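You operate a simulated robot arm through the tools that you are given. There is no shell and no other tool. Be economical: measure what you need, move in short steps, check, and stop when the job is done.

Carry out the task below with a simulated robot arm. There is one attempt and no reset: what you move stays moved.

TASK
Tip the seeds into the mortar and pound them till crushed.
Fine: cup and pestle go back; spill nothing.
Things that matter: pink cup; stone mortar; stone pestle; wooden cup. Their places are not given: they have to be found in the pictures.

It is judged by the outcome, as a careful person would: the job done as asked, and still so three seconds after it is handed in. It fails if anything else is knocked over, pushed out of place, dropped, spilled or broken.

THE ROBOT
A 7-joint arm with a two-finger parallel gripper, fixed in place. Base frame: the origin is at the foot of the arm, x ahead of it, y to its left, z up; the work surface is at about z = 0. Lengths are in m, angles in rad, forces in N, time in s.
With the tool pointing down near the work surface it reaches from about 0.24 to 0.62 m from the base axis. Its first joint turns from -1.152 to 1.152 rad. Payload 2.6 kg.
Tool frame: the origin (TCP) lies between the finger pads and is the grasp point; the fingertips stand 0.03 m ahead of it; z points along the fingers, y is the line along which they close. The gripper opens to 0.094 m. The fingers are 0.028 m wide and 0.01 m thick; the gripper's body (0.05 by 0.096 m) begins 0.055 m behind the TCP.
Orientation is that of the tool frame in the base frame, as a unit quaternion [x, y, z, w]. With the fingers straight down and closing along the base's y, the tool's x points along the base's -x, its y along +y and its z along -z.

THE INTERFACE
- The arm moves only by the tool servo_tool. Its argument "series" is a list of rows, each a list of 3 entries, a list of its own where there are three numbers: the shift along the tool's x, y, z in m, then the turn, a rotation vector about the tool's x, y, z in rad, then the opening, from 0 (shut) to 1 (fully open). In form: [[[tx, ty, tz], [wx, wy, wz], hand], ...]. A call has 1 to 12 rows; each row is the pose to reach, as a shift and turn from the pose commanded when the call began, along the tool's axes at that moment. A row lasts 0.2 s, in which the tool goes at most 0.05 m and 0.15 rad; a call with a longer step from one row to the next is refused whole, and so is a gripper value outside its range. A pose out of reach is approached as far as the arm can. The call stops where the force on the tool passes 70 N (or 10 N more than at its start, if that is more) or the arm is blocked; 0.2 s more then pass. The fingers move at their own pace (about 0.072 m/s each) and stop on an object; they squeeze with about 29 N. The grip force told is the motor's: it shows also when the fingers shut on nothing. Time passes only in rows, and 0.2 s behind the last, so rows that repeat a pose let the fingers close. It gives the time, the measured TCP pose, the force on the tool (base axes), the opening and the grip force at its end, in the units of the frame above (readings bear some noise), and new pictures: "views" is both (left out), scene, wrist or none.
- Cameras (640 x 400 px; columns grow to the right, rows downward): "scene" is fixed at [0.0485, 0.4354, 0.5798]; the picture's right is [-0.70, -0.72, 0.00], its down [-0.30, 0.29, -0.91] and it looks along [0.65, -0.63, -0.41] (base axes); focal length 335 px, centre (320, 200). "wrist" rides on the gripper at [-0.037, 0, -0.058] in the tool frame; the picture's right is [0.00, -1.00, 0.00], its down [0.97, 0.00, -0.24] and it looks along [0.24, 0.00, 0.97] (tool axes); focal length 218 px, centre (320, 200).
- measure_at(camera, pixels): for up to 12 pixels [column, row] of the newest picture of that camera ("zoom" is the newest enlarged one), the place [x, y, z] in the base frame of the surface seen there, good to about 0.003 m. No time passes.
- inspect(camera, box): a new picture of the part [left, top, right, bottom] of that camera's present view, enlarged. No time passes.
- job_done(): hands the job in; it is judged then, once.

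Work in short steps. Measure before you move; look again where a grasp or a placing could have gone wrong, and mend it. You have 80 turns and 120 pictures in all, the two below and enlarged ones among them. Open the gripper and draw the arm clear of the work before you hand the job in, unless the task says otherwise; then end with one line.

The tools are called after ">>>" as a command line: name --argument value ..., lists and objects as JSON in quotes. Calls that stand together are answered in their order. servo_tool: Moves the arm, as the interface text tells. Its arguments: {"type":"object","properties":{"series":{"type":"array","items":{"type":"array"}},"views":{"type":"string","enum":["both","scene","wrist","none"]}},"required":["series"]} The other tools are called the same way: measure_at (camera, pixels) gives the place of the surface under pixels of a picture; inspect (camera, box) takes an enlarged picture of a part of a camera's view; job_done () hands the job in.

At the start:

```text
t: 0.0
eef_pos: [0.3499, -0.0767, 0.3896]
ee_rot: [0.0, 1.0, 0.0, 0.0]
ft_force: [0.1, 0.2, 0.2]
opening: 0.0939
finger_force: 0.1
```

scene: 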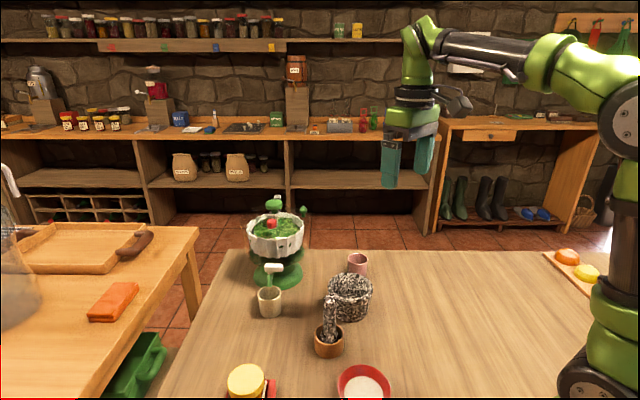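
wrist: 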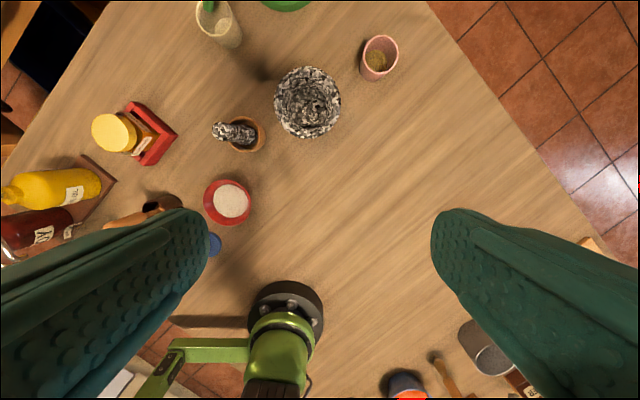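

The wrist view shows the pink cup with seeds near (380,58), the mortar near (307,102) and the pestle in the wooden cup near (240,132). I'll enlarge both views and measure.

>>> inspect --camera "scene" --box '[240, 230, 400, 370]'

>>> inspect --camera "wrist" --box '[190, 0, 430, 170]'

>>> measure_at --camera "wrist" --pixels '[[377, 62], [380, 37], [397, 52], [362, 48], [307, 102], [276, 100], [340, 100], [307, 68], [307, 137], [220, 131], [245, 132], [350, 150]]'

>>> measure_at --camera "scene" --pixels '[[357, 256], [357, 268], [349, 257], [367, 257], [349, 282], [329, 292], [372, 292], [349, 312], [331, 298], [331, 315], [328, 350], [328, 338]]'

```text
2.86 times, centred on (320, 300) of scene
```

zoom: 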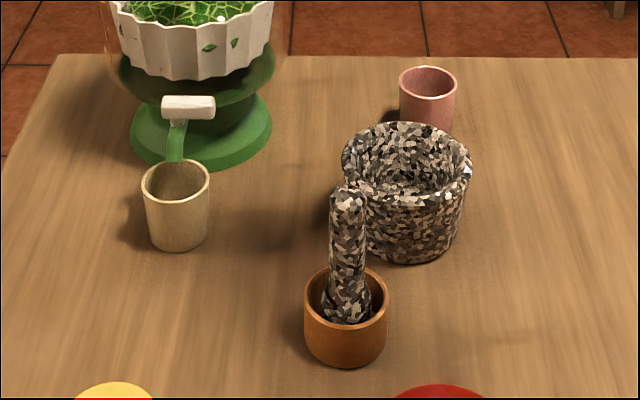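

```text
2.35 times, centred on (310, 85) of wrist
```

zoom: 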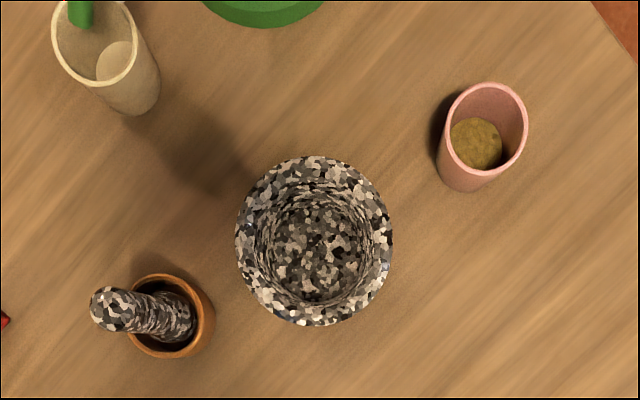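

```text
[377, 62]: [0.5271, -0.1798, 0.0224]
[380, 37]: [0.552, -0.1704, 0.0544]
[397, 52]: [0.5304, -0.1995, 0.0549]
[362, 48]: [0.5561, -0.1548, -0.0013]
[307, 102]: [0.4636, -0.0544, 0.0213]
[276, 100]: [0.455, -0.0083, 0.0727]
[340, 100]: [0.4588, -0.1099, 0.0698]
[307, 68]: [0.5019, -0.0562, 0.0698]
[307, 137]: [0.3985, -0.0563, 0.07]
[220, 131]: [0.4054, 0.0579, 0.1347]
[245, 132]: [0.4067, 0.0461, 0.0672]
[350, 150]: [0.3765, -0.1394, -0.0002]
```

```text
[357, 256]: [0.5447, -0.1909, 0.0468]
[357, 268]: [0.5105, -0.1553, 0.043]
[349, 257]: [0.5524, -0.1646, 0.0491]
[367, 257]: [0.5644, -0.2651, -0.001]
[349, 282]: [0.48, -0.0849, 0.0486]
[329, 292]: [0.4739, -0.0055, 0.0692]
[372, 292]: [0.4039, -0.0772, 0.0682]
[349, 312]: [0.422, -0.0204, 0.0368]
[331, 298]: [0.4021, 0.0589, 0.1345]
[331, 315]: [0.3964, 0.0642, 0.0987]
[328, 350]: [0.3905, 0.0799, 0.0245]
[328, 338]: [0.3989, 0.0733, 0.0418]
```

The pink cup centre is about (0.530,-0.175) with its rim at 0.056. The mortar is about (0.452,-0.058) with its rim at 0.07, and the pestle about (0.405,0.055) with its top at 0.135. I'll grasp the cup from a 45° tilt so I can pour by rolling the wrist, and first move to a staging pose.

>>> servo_tool --series '[[[-0.013, -0.016, 0.038], [0, -0.131, 0], 0.75], [[-0.027, -0.033, 0.077], [0, -0.262, 0], 0.75], [[-0.04, -0.049, 0.115], [0, -0.393, 0], 0.75], [[-0.053, -0.065, 0.153], [0, -0.524, 0], 0.75], [[-0.067, -0.082, 0.192], [0, -0.655, 0], 0.75], [[-0.08, -0.098, 0.23], [0, -0.785, 0], 0.75], [[-0.08, -0.098, 0.23], [0, -0.785, 0], 0.75]]'

```text
t: 1.6
eef_pos: [0.431, -0.173, 0.1579]
ee_rot: [0.0, 0.924, 0.0, 0.381]
ft_force: [-0.8, 0.3, 0.3]
opening: 0.0705
finger_force: 0.0
```

scene: 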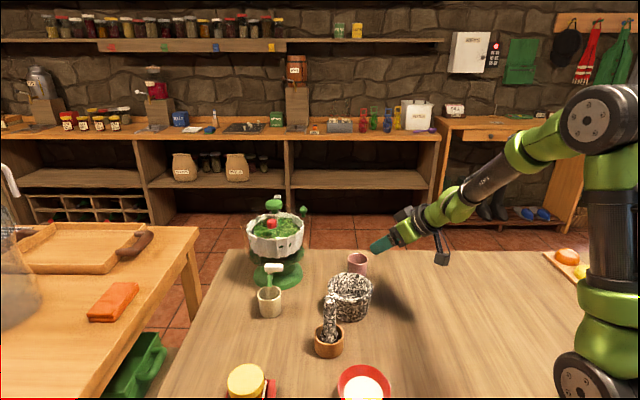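
wrist: 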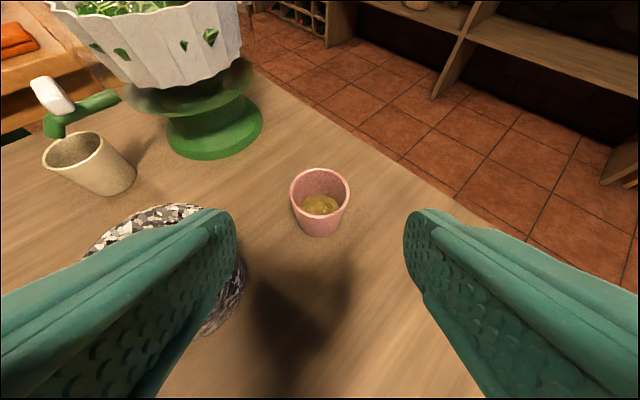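

The cup is centred at column 320 in the wrist view. I'll measure it before going in.

>>> measure_at --camera "wrist" --pixels '[[320, 209], [320, 232], [291, 188], [348, 188], [320, 169], [320, 205], [305, 225], [338, 225]]'

```text
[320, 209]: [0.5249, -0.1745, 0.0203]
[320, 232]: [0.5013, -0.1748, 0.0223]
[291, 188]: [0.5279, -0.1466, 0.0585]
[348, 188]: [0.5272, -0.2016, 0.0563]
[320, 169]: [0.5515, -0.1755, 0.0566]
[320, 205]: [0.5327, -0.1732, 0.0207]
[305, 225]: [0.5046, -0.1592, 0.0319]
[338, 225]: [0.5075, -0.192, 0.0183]
```

The cup centre is (0.528,-0.174), 0.054 wide and 0.058 high. I'll advance along the tool axis, fingers straddling the cup, then look before closing.

>>> servo_tool --series '[[[0.02, 0.001, 0.035], [0, 0, 0], 0.78], [[0.02, 0.001, 0.075], [0, 0, 0], 0.78], [[0.02, 0.001, 0.11], [0, 0, 0], 0.78], [[0.02, 0.001, 0.13], [0, 0, 0], 0.78], [[0.02, 0.001, 0.147], [0, 0, 0], 0.78], [[0.02, 0.001, 0.147], [0, 0, 0], 0.78]]'

```text
t: 3.0
eef_pos: [0.5187, -0.173, 0.0387]
ee_rot: [0.001, 0.924, -0.001, 0.382]
ft_force: [-1.0, 0.2, -0.2]
opening: 0.073
finger_force: 0.1
```

scene: 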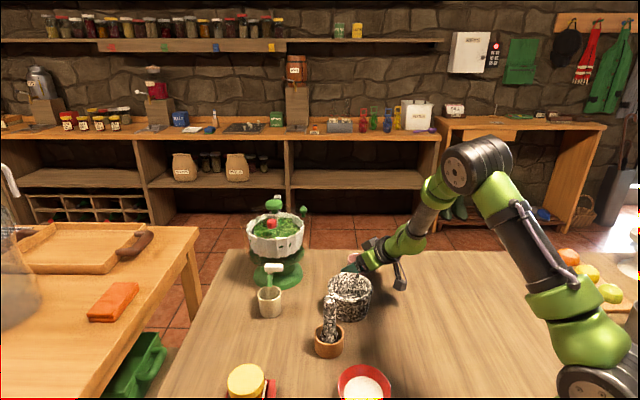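
wrist: 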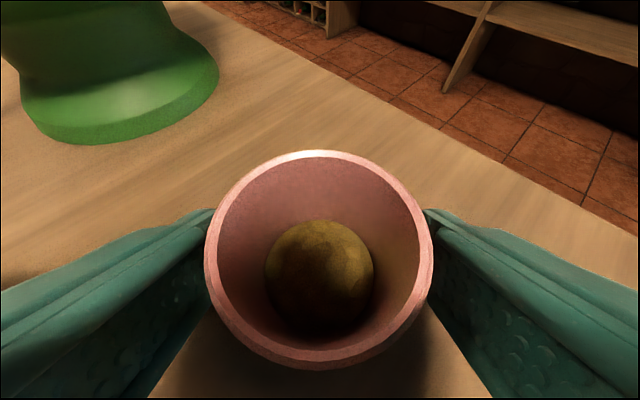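

Both fingers straddle the cup symmetrically, so I close.

>>> servo_tool --series '[[[0, 0, 0], [0, 0, 0], 0.6], [[0, 0, 0], [0, 0, 0], 0.45], [[0, 0, 0], [0, 0, 0], 0.3], [[0, 0, 0], [0, 0, 0], 0.3]]' --views "wrist"

```text
t: 4.0
eef_pos: [0.5205, -0.1742, 0.04]
ee_rot: [-0.001, 0.924, 0.001, 0.382]
ft_force: [-0.3, 0.5, 0.6]
opening: 0.0581
finger_force: 29.1
```

wrist: 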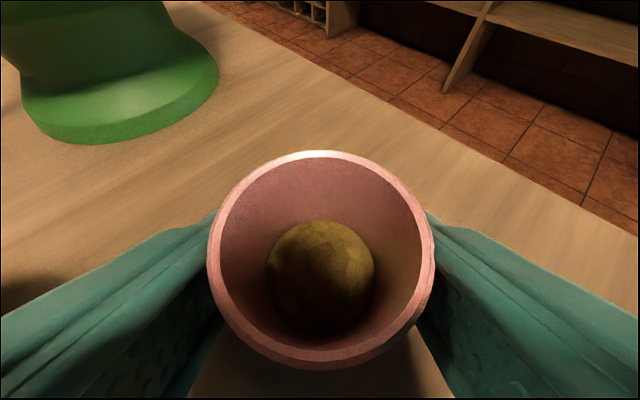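

The cup is gripped at 29 N. I'll lift it straight up 0.2 m, then carry it upright to above the mortar.

>>> servo_tool --series '[[[-0.014, 0, -0.014], [0, 0, 0], 0.3], [[-0.042, 0, -0.042], [0, 0, 0], 0.3], [[-0.075, 0, -0.075], [0, 0, 0], 0.3], [[-0.108, 0, -0.108], [0, 0, 0], 0.3], [[-0.1414, 0, -0.1414], [0, 0, 0], 0.3], [[-0.131, 0.029, -0.152], [0, 0, 0], 0.3], [[-0.12, 0.059, -0.163], [0, 0, 0], 0.3], [[-0.109, 0.088, -0.173], [0, 0, 0], 0.3], [[-0.099, 0.117, -0.184], [0, 0, 0], 0.3], [[-0.099, 0.117, -0.184], [0, 0, 0], 0.3]]'

```text
t: 6.2
eef_pos: [0.4613, -0.0575, 0.2411]
ee_rot: [0.0, 0.924, 0.0, 0.383]
ft_force: [-0.4, 0.4, -0.7]
opening: 0.058
finger_force: 28.8
```

scene: 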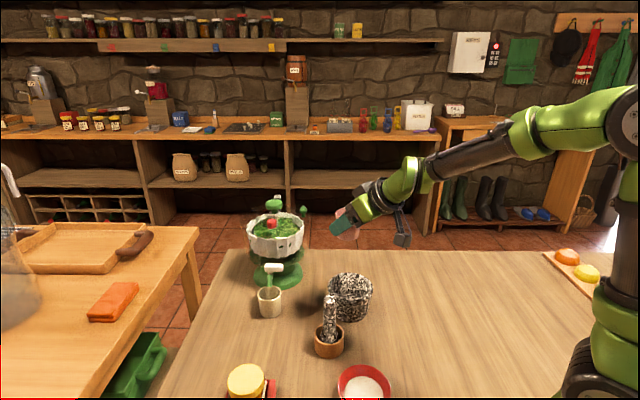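
wrist: 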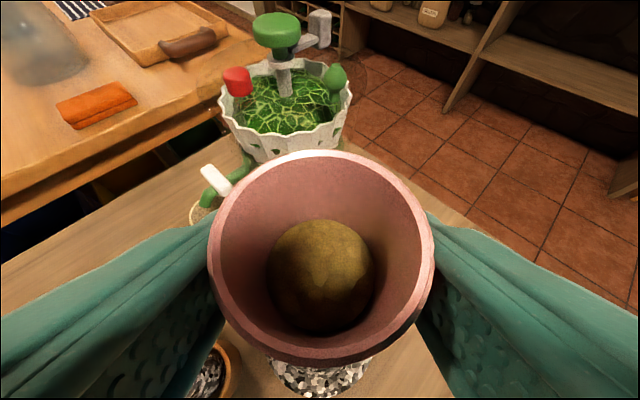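

A dark part hangs below the wrist at (403,230). I'll measure it before lowering, to know its clearance.

>>> measure_at --camera "scene" --pixels '[[400, 243], [406, 243], [402, 215], [378, 195], [372, 212], [345, 222], [335, 235]]'

>>> inspect --camera "scene" --box '[310, 130, 470, 330]'

```text
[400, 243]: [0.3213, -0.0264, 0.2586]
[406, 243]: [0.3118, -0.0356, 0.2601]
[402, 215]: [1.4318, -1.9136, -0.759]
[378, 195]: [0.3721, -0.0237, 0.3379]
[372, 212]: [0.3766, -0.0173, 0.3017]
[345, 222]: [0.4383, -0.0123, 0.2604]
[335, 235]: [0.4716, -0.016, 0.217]
```

```text
2.00 times, centred on (390, 230) of scene
```

zoom: 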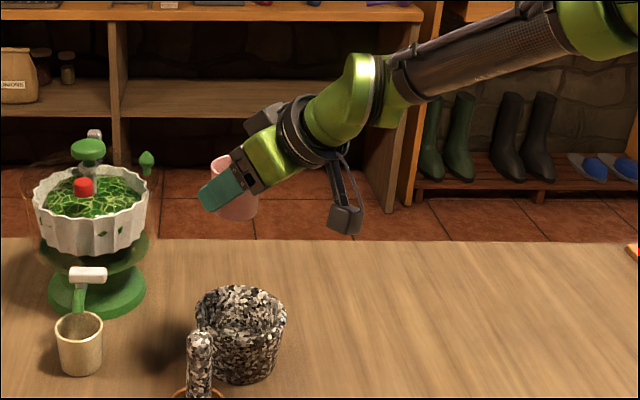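

That part is 0.1 m off the tool axis on the tool's +x side, so I'll roll negatively to swing it toward -y, away from the pestle. First I pitch the tool to horizontal up high.

>>> servo_tool --series '[[[0, 0, 0], [0, -0.131, 0], 0.3], [[0, 0, 0], [0, -0.262, 0], 0.3], [[0, 0, 0], [0, -0.393, 0], 0.3], [[0, 0, 0], [0, -0.524, 0], 0.3], [[0, 0, 0], [0, -0.655, 0], 0.3], [[0, 0, 0], [0, -0.785, 0], 0.3]]'

```text
t: 7.6
eef_pos: [0.4589, -0.0569, 0.2405]
ee_rot: [-0.001, 0.707, -0.002, 0.707]
ft_force: [0.5, -0.3, -1.0]
opening: 0.0584
finger_force: 28.6
out of reach, approached as far as the arm can: row 2, 3, 4
```

scene: 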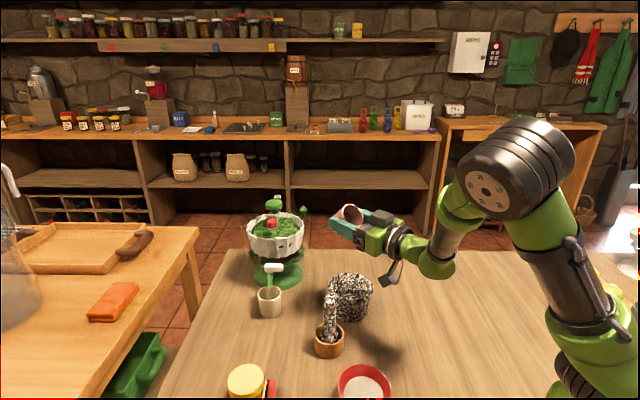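
wrist: 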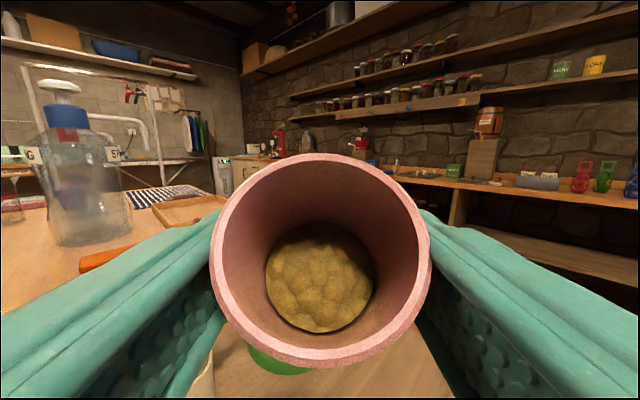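

The pose is reached: horizontal tool, cup tilted 45°, seeds still inside. Now I'll roll about -0.45 and then lower toward the mortar.

>>> servo_tool --series '[[[0, 0, 0], [0, 0, -0.12], 0.3], [[0, 0, 0], [0, 0, -0.24], 0.3], [[0, 0, 0], [0, 0, -0.36], 0.3], [[0, 0, 0], [0, 0, -0.45], 0.3], [[0.03, 0, 0], [0, 0, -0.45], 0.3], [[0.06, 0, 0], [0, 0, -0.45], 0.3], [[0.095, 0, 0], [0, 0, -0.45], 0.3], [[0.095, 0, 0], [0, 0, -0.45], 0.3]]'

```text
t: 9.4
eef_pos: [0.4602, -0.0569, 0.1456]
ee_rot: [-0.158, 0.689, -0.158, 0.689]
ft_force: [-0.1, 0.4, -0.2]
opening: 0.0581
finger_force: 28.7
```

scene: 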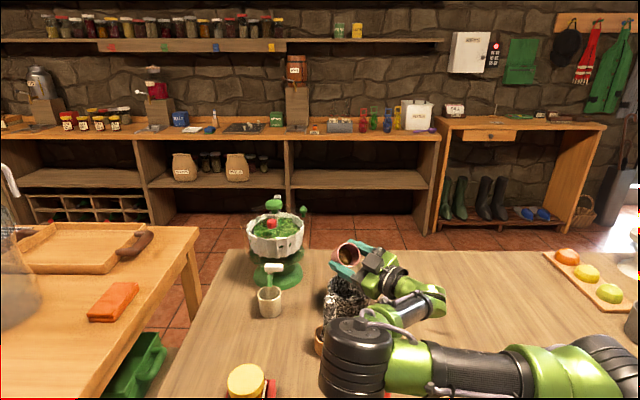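
wrist: 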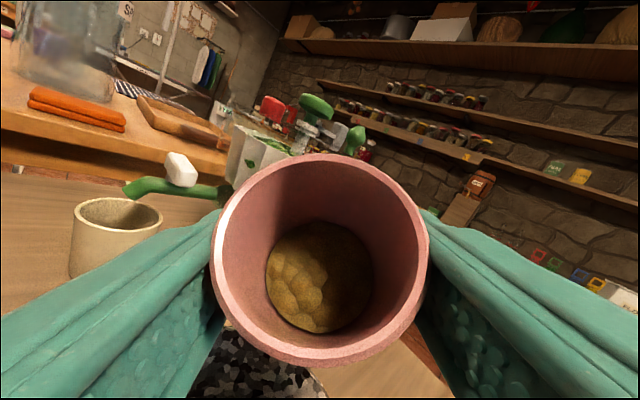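

The elbow has swung to the side, at (355,360). I'll check how near it is to the pestle cup and the other items.

>>> measure_at --camera "scene" --pixels '[[355, 335], [340, 380], [326, 370], [355, 395], [380, 385], [322, 335], [343, 285], [400, 310], [420, 310], [365, 395]]'

>>> inspect --camera "scene" --box '[280, 230, 480, 400]'

```text
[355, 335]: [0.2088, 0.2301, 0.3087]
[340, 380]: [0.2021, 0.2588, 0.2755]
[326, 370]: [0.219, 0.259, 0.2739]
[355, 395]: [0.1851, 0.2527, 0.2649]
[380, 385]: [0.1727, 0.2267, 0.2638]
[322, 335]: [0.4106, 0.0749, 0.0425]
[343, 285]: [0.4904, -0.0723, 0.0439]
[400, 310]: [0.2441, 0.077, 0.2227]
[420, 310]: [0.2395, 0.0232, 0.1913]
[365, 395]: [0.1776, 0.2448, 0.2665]
```

```text
2.35 times, centred on (380, 315) of scene
```

zoom: 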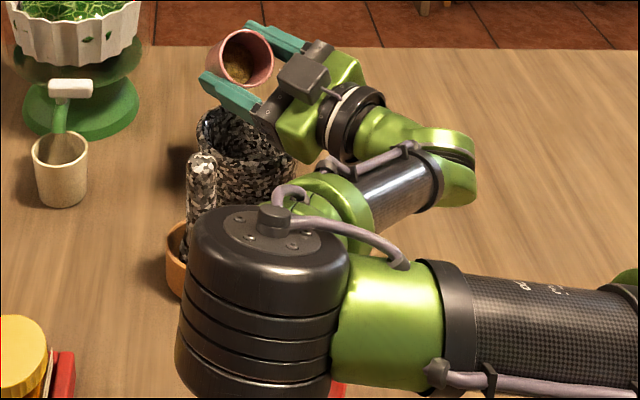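

The elbow sits low on the +y side, where bottles and jars stand, while -y is empty. I'll roll back to +0.45 and see whether the elbow goes up and to the other side.

>>> servo_tool --series '[[[0, 0, 0], [0, 0, 0.12], 0.3], [[0, 0, 0], [0, 0, 0.24], 0.3], [[0, 0, 0], [0, 0, 0.36], 0.3], [[0, 0, 0], [0, 0, 0.48], 0.3], [[0, 0, 0], [0, 0, 0.6], 0.3], [[0, 0, 0], [0, 0, 0.72], 0.3], [[0, 0, 0], [0, 0, 0.84], 0.3], [[0, 0, 0], [0, 0, 0.9], 0.3]]' --views "scene"

```text
t: 11.2
eef_pos: [0.4588, -0.0575, 0.1458]
ee_rot: [0.158, 0.689, 0.158, 0.689]
ft_force: [0.8, 0.6, -0.7]
opening: 0.0584
finger_force: 28.6
```

scene: 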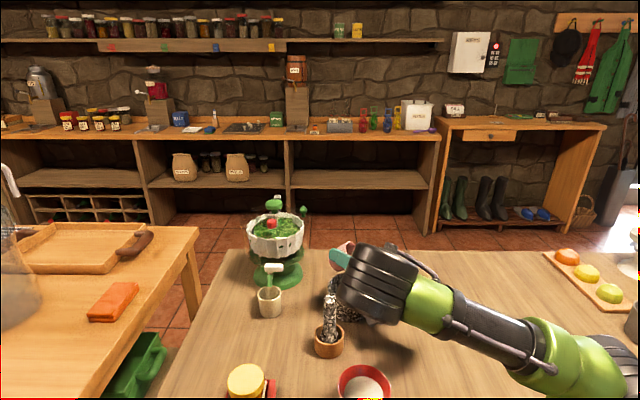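

The elbow rose in view. I'll measure where it is now.

>>> measure_at --camera "scene" --pixels '[[375, 290], [350, 260], [345, 300], [390, 255], [420, 310], [352, 285], [560, 370]]'

>>> inspect --camera "scene" --box '[280, 220, 480, 370]'

```text
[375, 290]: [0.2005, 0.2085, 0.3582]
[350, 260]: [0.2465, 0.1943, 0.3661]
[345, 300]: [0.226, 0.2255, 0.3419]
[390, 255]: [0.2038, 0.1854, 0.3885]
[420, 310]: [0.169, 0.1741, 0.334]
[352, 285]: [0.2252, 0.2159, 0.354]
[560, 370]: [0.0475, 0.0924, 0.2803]
```

```text
2.67 times, centred on (380, 295) of scene
```

zoom: 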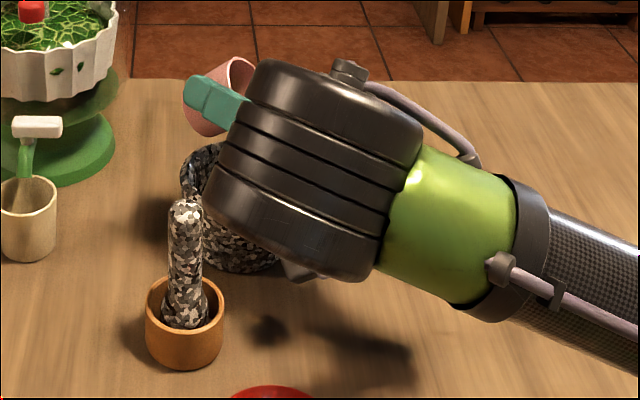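

The elbow is fine, but rolling with a horizontal tool would put a finger beneath the pouring lip. Cleaner is to go back to the 45°-down tool, roll about 180° (cup only reaches 90° tilt, fingers at the sides), then pitch up to pour. I'll undo the roll while lifting.

>>> servo_tool --series '[[[-0.018, 0.009, 0], [0, 0, -0.12], 0.3], [[-0.036, 0.017, 0], [0, 0, -0.24], 0.3], [[-0.054, 0.026, 0], [0, 0, -0.36], 0.3], [[-0.063, 0.03, 0], [0, 0, -0.45], 0.3], [[-0.063, 0.03, 0], [0, 0, -0.45], 0.3]]' --views "none"

>>> servo_tool --series '[[[0, 0, 0], [0, 0.13, 0], 0.3], [[0, 0, 0], [0, 0.26, 0], 0.3], [[0, 0, 0], [0, 0.39, 0], 0.3], [[0, 0, 0], [0, 0.52, 0], 0.3], [[0, 0, 0], [0, 0.65, 0], 0.3], [[0, 0, 0], [0, 0.785, 0], 0.3], [[0, 0, 0], [0, 0.785, 0], 0.3]]'

```text
t: 12.4
eef_pos: [0.4588, -0.0578, 0.2149]
ee_rot: [0.0, 0.708, -0.001, 0.707]
ft_force: [0.0, -0.4, -1.1]
opening: 0.0583
finger_force: 28.7
```

```text
t: 14.0
eef_pos: [0.461, -0.0572, 0.215]
ee_rot: [0.0, 0.924, 0.0, 0.383]
ft_force: [0.4, -0.4, -1.3]
opening: 0.0578
finger_force: 28.7
```

scene: 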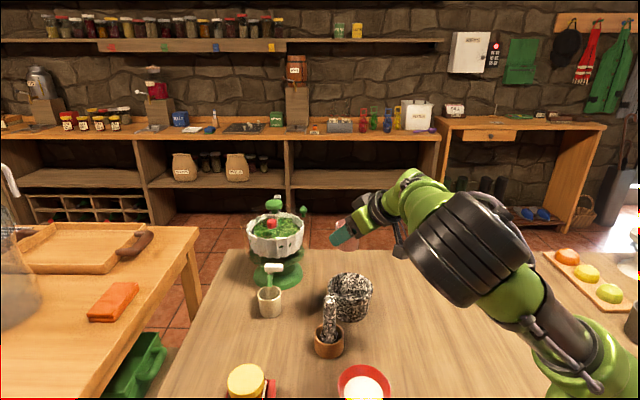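
wrist: 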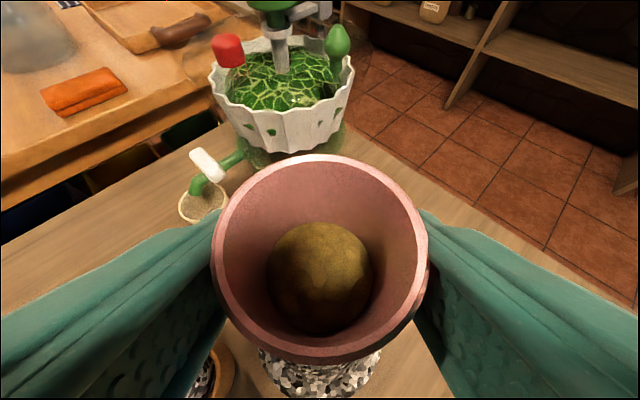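

Cup upright again over the mortar. I'll roll +1.26 while moving to (0.47,-0.057,0.165); the cup tilt stays below about 50°.

>>> servo_tool --series '[[[0.004, 0, 0.006], [0, 0, 0.14], 0.3], [[0.008, 0, 0.012], [0, 0, 0.28], 0.3], [[0.012, 0, 0.018], [0, 0, 0.42], 0.3], [[0.016, 0, 0.024], [0, 0, 0.56], 0.3], [[0.02, 0, 0.03], [0, 0, 0.7], 0.3], [[0.024, 0, 0.036], [0, 0, 0.84], 0.3], [[0.028, 0, 0.042], [0, 0, 0.98], 0.3], [[0.028, 0, 0.042], [0, 0, 1.12], 0.3], [[0.028, 0, 0.042], [0, 0, 1.26], 0.3]]'

```text
t: 16.0
eef_pos: [0.4699, -0.0579, 0.1661]
ee_rot: [0.545, 0.746, 0.226, 0.309]
ft_force: [0.7, -0.7, -1.1]
opening: 0.0581
finger_force: 28.6
```

scene: 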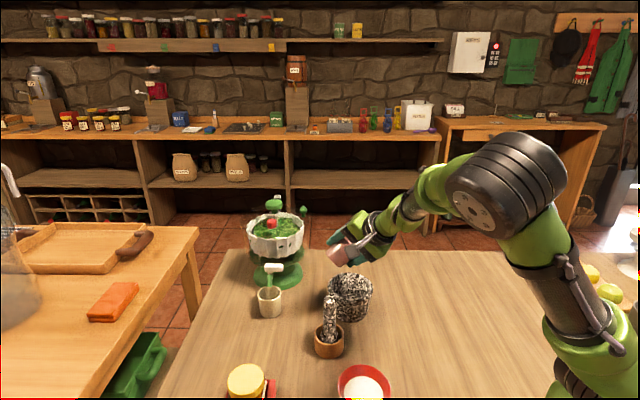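
wrist: 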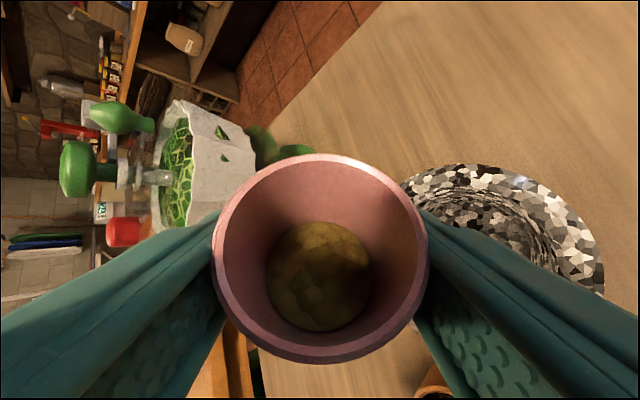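

Seeds are still in place. I'll continue the roll to about 2.2 rad (tilt around 78°) while lowering 0.02.

>>> servo_tool --series '[[[0.001, -0.003, 0.003], [0, 0, 0.14], 0.3], [[0.002, -0.006, 0.006], [0, 0, 0.28], 0.3], [[0.003, -0.009, 0.009], [0, 0, 0.42], 0.3], [[0.0043, -0.0135, 0.0141], [0, 0, 0.56], 0.3], [[0.0043, -0.0135, 0.0141], [0, 0, 0.7], 0.3], [[0.0043, -0.0135, 0.0141], [0, 0, 0.84], 0.3], [[0.0043, -0.0135, 0.0141], [0, 0, 0.95], 0.3]]'

```text
t: 17.6
eef_pos: [0.4707, -0.0579, 0.1465]
ee_rot: [0.826, 0.414, 0.342, 0.171]
ft_force: [0.0, -0.1, -0.3]
opening: 0.0582
finger_force: 29.1
```

scene: 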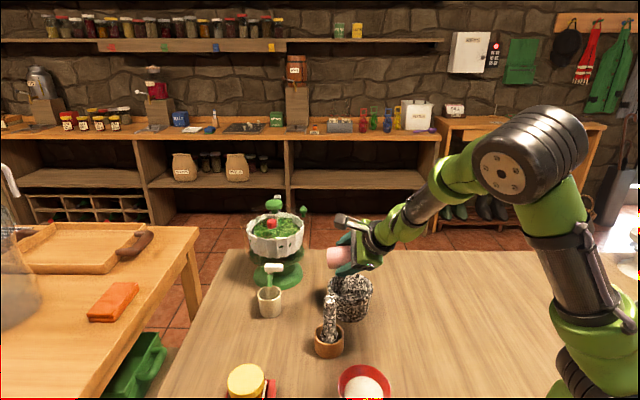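
wrist: 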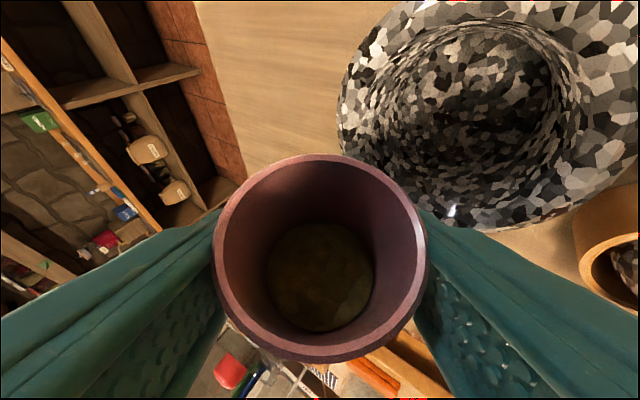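

Seeds remain settled. I'll finish the roll to about π, where the tilt is about 90°.

>>> servo_tool --series '[[[0, 0, 0], [0, 0, 0.14], 0.3], [[0, 0, 0], [0, 0, 0.28], 0.3], [[0, 0, 0], [0, 0, 0.42], 0.3], [[0, 0, 0], [0, 0, 0.56], 0.3], [[0, 0, 0], [0, 0, 0.7], 0.3], [[0, 0, 0], [0, 0, 0.84], 0.3], [[0, 0, 0], [0, 0, 0.93], 0.3]]'

```text
t: 19.2
eef_pos: [0.4701, -0.0574, 0.1462]
ee_rot: [0.924, 0.0, 0.382, 0.0]
ft_force: [-1.1, 0.3, -1.5]
opening: 0.0582
finger_force: 29.0
```

scene: 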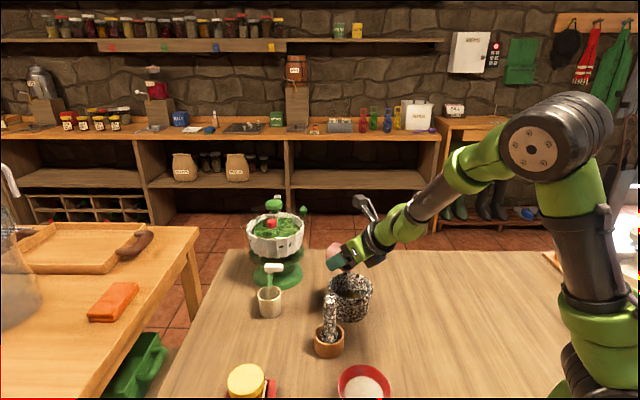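
wrist: 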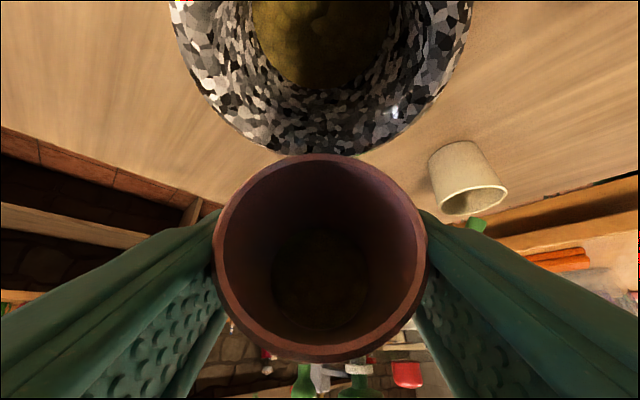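

Seeds are now in the mortar at the top of the wrist view. I'll pitch up 0.7 to empty the cup fully, then look.

>>> servo_tool --series '[[[0, 0, 0], [0, 0.14, 0], 0.3], [[0, 0, 0], [0, 0.28, 0], 0.3], [[0, 0, 0], [0, 0.42, 0], 0.3], [[0, 0, 0], [0, 0.56, 0], 0.3], [[0, 0, 0], [0, 0.7, 0], 0.3], [[0, 0, 0], [0, 0.7, 0], 0.3], [[0, 0, 0], [0, 0.7, 0], 0.3]]'

```text
t: 20.8
eef_pos: [0.4707, -0.0575, 0.1455]
ee_rot: [0.736, 0.0, 0.677, 0.001]
ft_force: [0.0, 0.8, -0.6]
opening: 0.0578
finger_force: 29.2
```

scene: 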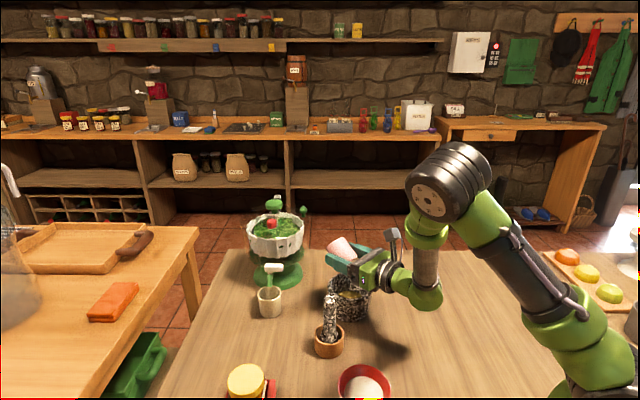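
wrist: 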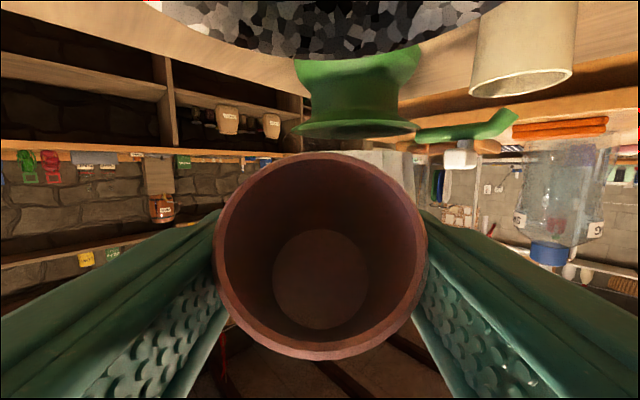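

The cup is empty. Reversing: pitch back down while lifting 0.08.

>>> servo_tool --series '[[[0.02, 0, 0], [0, -0.14, 0], 0.3], [[0.04, 0, 0], [0, -0.28, 0], 0.3], [[0.06, 0, 0], [0, -0.42, 0], 0.3], [[0.08, 0, 0], [0, -0.56, 0], 0.3], [[0.08, 0, 0], [0, -0.7, 0], 0.3]]' --views "none"

>>> servo_tool --series '[[[0, 0, 0], [0, 0, -0.14], 0.3], [[0, 0, 0], [0, 0, -0.28], 0.3], [[0, 0, 0], [0, 0, -0.42], 0.3], [[0, 0, 0], [0, 0, -0.56], 0.3], [[0, 0, 0], [0, 0, -0.7], 0.3], [[0, 0, 0], [0, 0, -0.84], 0.3], [[0, 0, 0], [0, 0, -0.98], 0.3], [[0, 0, 0], [0, 0, -1.12], 0.3], [[0, 0, 0], [0, 0, -1.26], 0.3], [[0, 0, 0], [0, 0, -1.4], 0.3], [[0, 0, 0], [0, 0, -1.54], 0.3], [[0, 0, 0], [0, 0, -1.6], 0.3]]' --views "none"

>>> servo_tool --series '[[[0, 0, 0], [0, 0, -0.14], 0.3], [[0, 0, 0], [0, 0, -0.28], 0.3], [[0, 0, 0], [0, 0, -0.42], 0.3], [[0, 0, 0], [0, 0, -0.56], 0.3], [[0, 0, 0], [0, 0, -0.7], 0.3], [[0, 0, 0], [0, 0, -0.84], 0.3], [[0, 0, 0], [0, 0, -0.98], 0.3], [[0, 0, 0], [0, 0, -1.12], 0.3], [[0, 0, 0], [0, 0, -1.26], 0.3], [[0, 0, 0], [0, 0, -1.4], 0.3], [[0, 0, 0], [0, 0, -1.54], 0.3], [[0, 0, 0], [0, 0, -1.54], 0.3]]'

```text
t: 22.0
eef_pos: [0.4779, -0.0532, 0.2252]
ee_rot: [0.908, 0.005, 0.419, -0.009]
ft_force: [0.8, -0.6, -0.6]
opening: 0.0578
finger_force: 28.8
out of reach, approached as far as the arm can: row 5
```

```text
t: 24.6
eef_pos: [0.4778, -0.0532, 0.2254]
ee_rot: [0.628, 0.656, 0.298, 0.294]
ft_force: [0.9, 0.3, -1.1]
opening: 0.0575
finger_force: 28.9
```

```text
t: 27.2
eef_pos: [0.4763, -0.0525, 0.2258]
ee_rot: [-0.006, 0.908, 0.009, 0.418]
ft_force: [0.7, 0.1, -0.2]
opening: 0.0575
finger_force: 29.7
```

scene: 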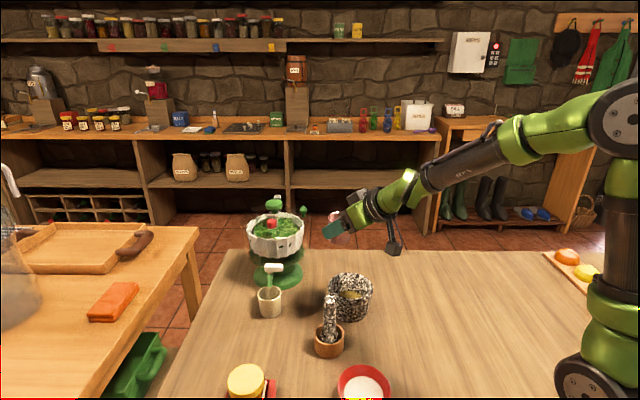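
wrist: 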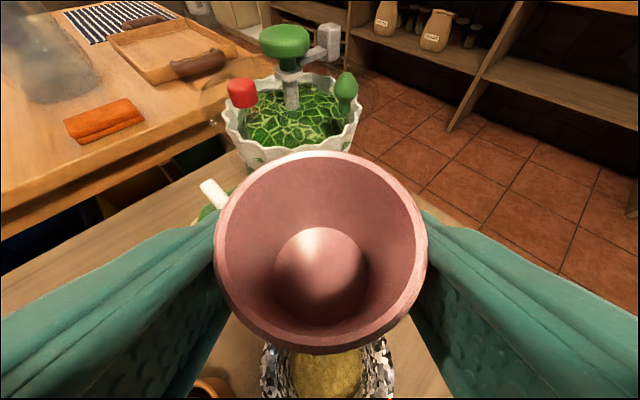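

Cup is upright and empty, seeds are in the mortar, and a small pitch error of about 0.08 rad is left. I'll correct it while carrying the cup above its home.

>>> servo_tool --series '[[[-0.007, -0.03, 0.008], [0, 0.02, 0], 0.3], [[-0.014, -0.06, 0.016], [0, 0.04, 0], 0.3], [[-0.021, -0.09, 0.024], [0, 0.06, 0], 0.3], [[-0.028, -0.121, 0.0326], [0, 0.077, 0], 0.3], [[-0.028, -0.121, 0.0326], [0, 0.077, 0], 0.3], [[-0.028, -0.121, 0.0326], [0, 0.077, 0], 0.3]]' --views "none"

```text
t: 28.6
eef_pos: [0.5222, -0.1729, 0.2244]
ee_rot: [-0.006, 0.923, 0.01, 0.384]
ft_force: [-0.3, 0.1, -1.6]
opening: 0.0574
finger_force: 28.6
```

Position is right above home. I'll remove the remaining 0.02 rad and lower to the original grasp height, slowing at the end.

>>> servo_tool --series '[[[0.03, 0, 0.03], [0.023, 0, 0.003], 0.3], [[0.06, -0.001, 0.06], [0.023, 0, 0.003], 0.3], [[0.09, -0.001, 0.089], [0.023, 0, 0.003], 0.3], [[0.11, -0.001, 0.109], [0.023, 0, 0.003], 0.3], [[0.121, -0.001, 0.119], [0.023, 0, 0.003], 0.3], [[0.127, -0.001, 0.125], [0.023, 0, 0.003], 0.3], [[0.13, -0.001, 0.128], [0.023, 0, 0.003], 0.3], [[0.13, -0.001, 0.128], [0.023, 0, 0.003], 0.3]]'

```text
t: 30.4
eef_pos: [0.5217, -0.1718, 0.044]
ee_rot: [0.0, 0.924, -0.001, 0.383]
ft_force: [-0.2, 0.1, -0.8]
opening: 0.0579
finger_force: 29.2
```

scene: 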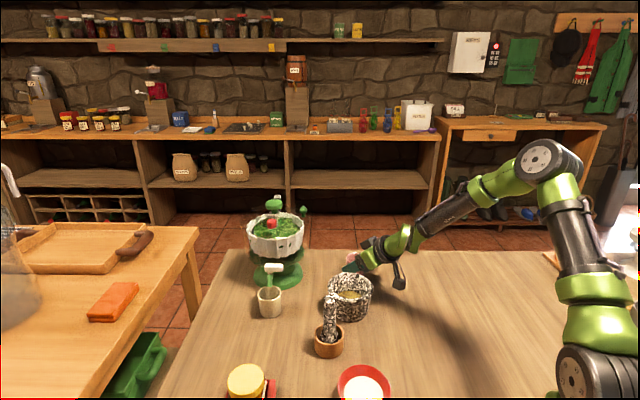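
wrist: 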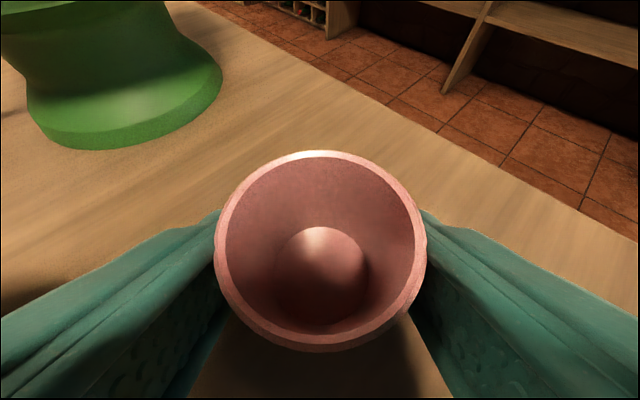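

The rim looks slightly shifted in the grip. I'll measure the rim heights for tilt and ground clearance before lowering the last millimetres.

>>> measure_at --camera "wrist" --pixels '[[320, 155], [218, 240], [422, 240], [320, 347], [250, 175], [392, 175], [250, 320], [390, 320], [320, 275]]'

>>> inspect --camera "scene" --box '[310, 220, 430, 300]'

```text
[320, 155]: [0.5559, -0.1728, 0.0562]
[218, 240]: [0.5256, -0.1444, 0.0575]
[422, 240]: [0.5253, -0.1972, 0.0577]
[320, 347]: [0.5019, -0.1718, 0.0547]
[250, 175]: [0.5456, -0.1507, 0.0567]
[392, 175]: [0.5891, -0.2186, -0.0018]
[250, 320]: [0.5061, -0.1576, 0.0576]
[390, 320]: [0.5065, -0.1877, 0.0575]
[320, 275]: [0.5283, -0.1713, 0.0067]
```

```text
5.00 times, centred on (370, 260) of scene
```

zoom: 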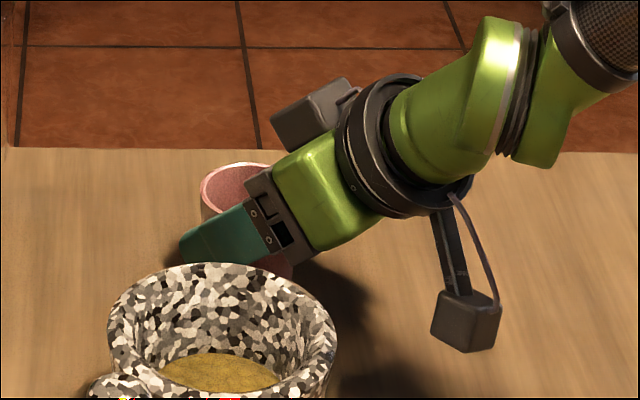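

The rim is level at 0.057 and centred at (0.528,-0.172), which is the original place, and the cup is standing on the table. I'll open and back out along the tool axis.

>>> servo_tool --series '[[[0, 0, 0], [0, 0, 0], 0.65], [[0, 0, 0], [0, 0, 0], 0.78], [[0, 0, 0], [0, 0, 0], 0.78], [[0, 0, -0.03], [0, 0, 0], 0.78], [[0, 0, -0.07], [0, 0, 0], 0.78], [[0, 0, -0.11], [0, 0, 0], 0.78], [[0, 0, -0.15], [0, 0, 0], 0.78], [[0, 0, -0.19], [0, 0, 0], 0.78]]'

```text
t: 32.2
eef_pos: [0.3859, -0.1705, 0.1766]
ee_rot: [0.0, 0.923, -0.002, 0.384]
ft_force: [0.1, 0.3, -0.9]
opening: 0.0732
finger_force: 0.0
out of reach, approached as far as the arm can: row 6
```

scene: 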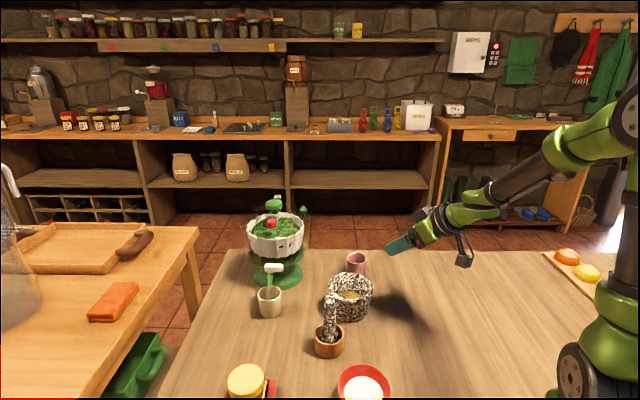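
wrist: 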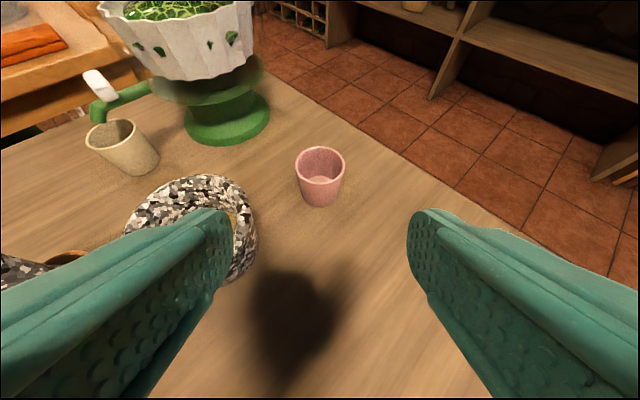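

The cup stands at home. Next I'll rise, return to tool-down, and view the pestle and mortar from above.

>>> servo_tool --series '[[[-0.023, 0.01, -0.03], [0, 0.131, 0], 0.78], [[-0.046, 0.05, -0.06], [0, 0.262, 0], 0.78], [[-0.069, 0.083, -0.08], [0, 0.393, 0], 0.78], [[-0.08, 0.127, -0.1], [0, 0.524, 0], 0.78], [[-0.092, 0.173, -0.11], [0, 0.655, 0], 0.78], [[-0.092, 0.22, -0.12], [0, 0.785, 0], 0.78], [[-0.092, 0.22, -0.12], [0, 0.785, 0], 0.78]]'

```text
refused: row 2 steps farther than a row can; nothing moved
```

>>> servo_tool --series '[[[-0.018, 0.01, -0.025], [0, 0.11, 0], 0.78], [[-0.036, 0.042, -0.05], [0, 0.22, 0], 0.78], [[-0.055, 0.075, -0.07], [0, 0.33, 0], 0.78], [[-0.07, 0.11, -0.09], [0, 0.44, 0], 0.78], [[-0.082, 0.147, -0.105], [0, 0.55, 0], 0.78], [[-0.09, 0.184, -0.115], [0, 0.66, 0], 0.78], [[-0.092, 0.22, -0.12], [0, 0.785, 0], 0.78], [[-0.092, 0.22, -0.12], [0, 0.785, 0], 0.78]]'

```text
t: 34.0
eef_pos: [0.2419, -0.0334, 0.2499]
ee_rot: [-0.018, 1.0, 0.006, 0.021]
ft_force: [-0.2, 0.3, -0.2]
opening: 0.0731
finger_force: 0.1
out of reach, approached as far as the arm can: row 4, 5, 6, 7, 8
```

scene: 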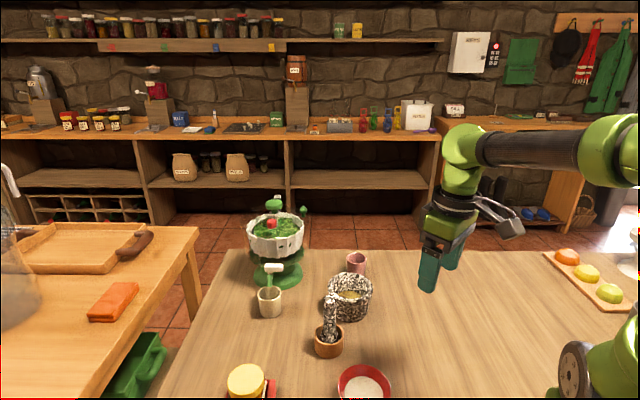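
wrist: 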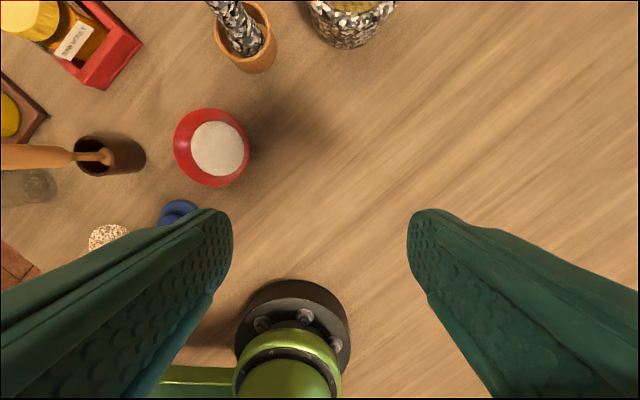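

The path was cut short, ending at (0.242,-0.033,0.25). From here I'll move to the viewing pose (0.36,0.05,0.34) and straighten the tool.

>>> servo_tool --series '[[[-0.024, 0.017, -0.018], [0.003, 0.01, 0.008], 0.78], [[-0.047, 0.033, -0.036], [0.006, 0.02, 0.016], 0.78], [[-0.071, 0.05, -0.054], [0.009, 0.03, 0.024], 0.78], [[-0.094, 0.066, -0.072], [0.012, 0.042, 0.036], 0.78], [[-0.118, 0.083, -0.09], [0.012, 0.042, 0.036], 0.78], [[-0.118, 0.083, -0.09], [0.012, 0.042, 0.036], 0.78]]'

```text
t: 35.4
eef_pos: [0.2213, -0.043, 0.2477]
ee_rot: [-0.002, 1.0, 0.0, 0.003]
ft_force: [-0.9, -0.5, -0.1]
opening: 0.0736
finger_force: 0.1
out of reach, approached as far as the arm can: row 1, 2, 3, 4, 5, 6
```

scene: 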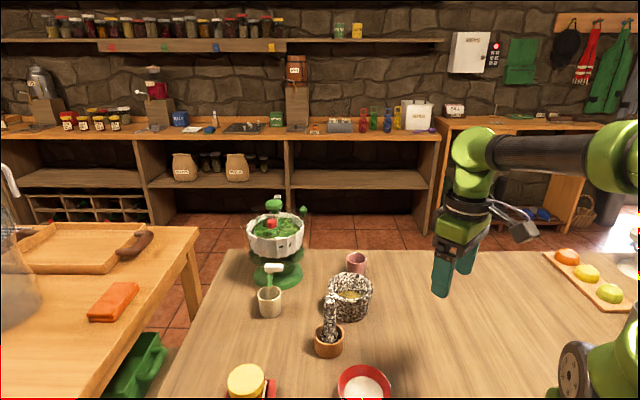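
wrist: 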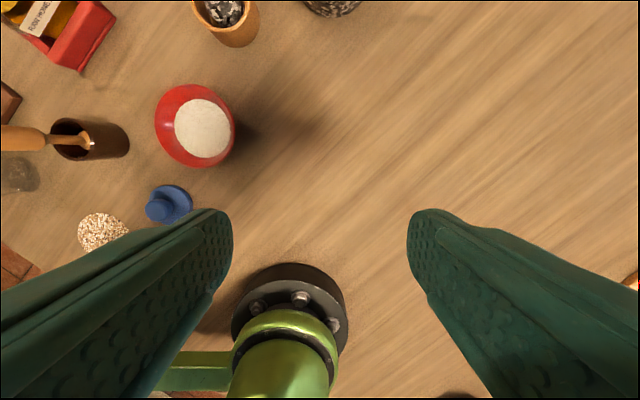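

The arm did not follow. I'll test a small pure forward-and-up shift to see which direction is free.

>>> servo_tool --series '[[[-0.02, 0, 0], [0, 0, 0], 0.78], [[-0.04, 0, 0], [0, 0, 0], 0.78], [[-0.06, 0, 0], [0, 0, 0], 0.78], [[-0.08, 0, 0], [0, 0, 0], 0.78]]' --views "scene"

```text
t: 36.4
eef_pos: [0.2424, -0.0671, 0.2314]
ee_rot: [-0.002, 1.0, 0.0, 0.004]
ft_force: [-1.2, 0.0, -0.1]
opening: 0.073
finger_force: 0.0
out of reach, approached as far as the arm can: row 1, 2, 3, 4
```

scene: 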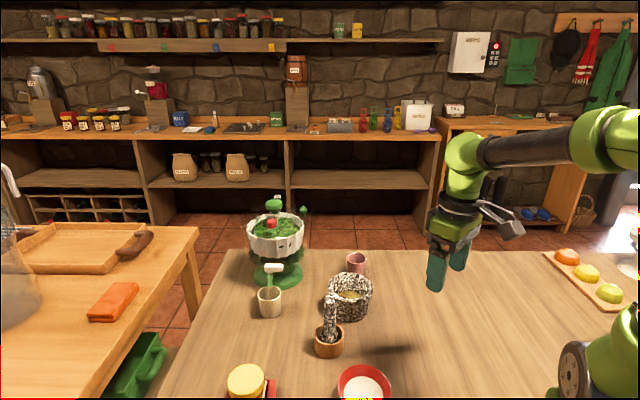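

Progress is slow: the elbow seems folded to a limit. I'll tilt the tool forward again while moving out, back to the region that worked freely.

>>> servo_tool --series '[[[-0.03, 0, 0], [0, -0.131, 0], 0.78], [[-0.06, 0, 0], [0, -0.262, 0], 0.78], [[-0.09, 0, 0], [0, -0.393, 0], 0.78], [[-0.12, 0, 0], [0, -0.524, 0], 0.78], [[-0.15, 0, 0], [0, -0.655, 0], 0.78], [[-0.18, 0, 0], [0, -0.785, 0], 0.78], [[-0.2, 0, 0], [0, -0.785, 0], 0.78]]' --views "scene"

```text
t: 38.0
eef_pos: [0.4433, -0.0707, 0.2304]
ee_rot: [0.0, 0.923, -0.001, 0.385]
ft_force: [-0.3, -0.4, -0.9]
opening: 0.0732
finger_force: 0.1
```

scene: 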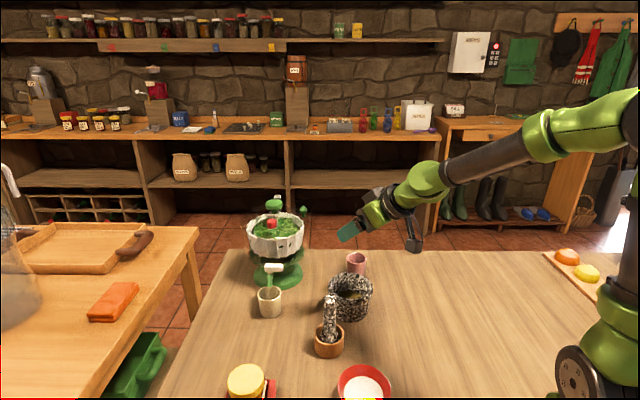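

That worked. Now rise first, then return to tool-down around (0.40,0.03,0.36).

>>> servo_tool --series '[[[-0.025, 0, -0.025], [0, 0, 0], 0.78], [[-0.055, 0, -0.055], [0, 0, 0], 0.78], [[-0.085, 0, -0.085], [0, 0, 0], 0.78], [[-0.08, 0.02, -0.095], [0, 0.131, 0], 0.78], [[-0.076, 0.04, -0.1], [0, 0.262, 0], 0.78], [[-0.072, 0.06, -0.105], [0, 0.393, 0], 0.78], [[-0.07, 0.08, -0.11], [0, 0.524, 0], 0.78], [[-0.067, 0.09, -0.115], [0, 0.655, 0], 0.78], [[-0.064, 0.1, -0.12], [0, 0.785, 0], 0.78], [[-0.064, 0.1, -0.12], [0, 0.785, 0], 0.78]]'

```text
t: 40.2
eef_pos: [0.2508, -0.0611, 0.2701]
ee_rot: [-0.019, 0.999, 0.004, 0.026]
ft_force: [0.6, -0.3, 0.3]
opening: 0.0733
finger_force: 0.1
out of reach, approached as far as the arm can: row 5, 6, 7, 8, 9, 10
```

scene: 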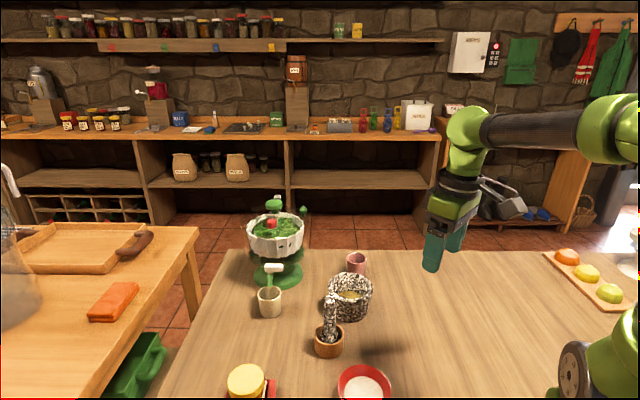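
wrist: 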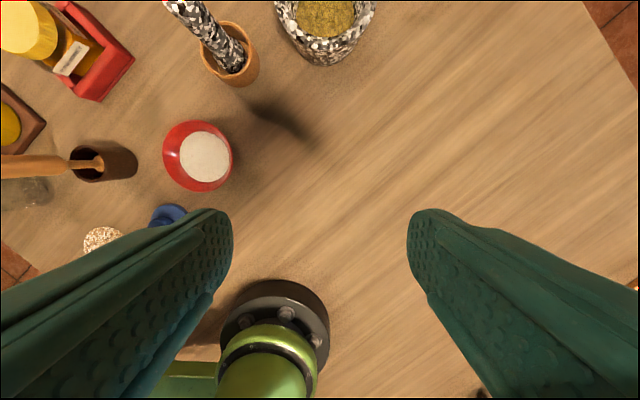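

The vertical pose again pulls in, apparently because the base joint is near a limit with the elbow out to -y. Negative roll moved the elbow toward +y before, and the pestle is round, so I'll try a negative yaw here.

>>> servo_tool --series '[[[0, 0, 0], [0, 0, -0.14], 0.78], [[0, 0, 0], [0, 0, -0.28], 0.78], [[0, 0, 0], [0, 0, -0.42], 0.78], [[0, 0, 0], [0, 0, -0.56], 0.78], [[0, 0, 0], [0, 0, -0.7], 0.78], [[0, 0, 0], [0, 0, -0.84], 0.78]]' --views "scene"

```text
t: 41.6
eef_pos: [0.2542, -0.0543, 0.269]
ee_rot: [-0.429, 0.903, -0.007, 0.025]
ft_force: [-0.6, -0.4, -0.4]
opening: 0.0734
finger_force: 0.0
```

scene: 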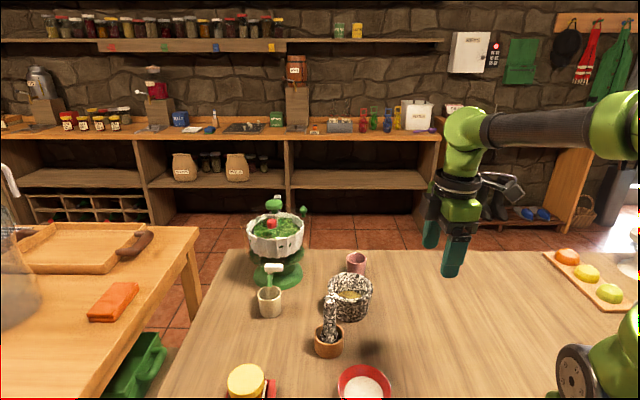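

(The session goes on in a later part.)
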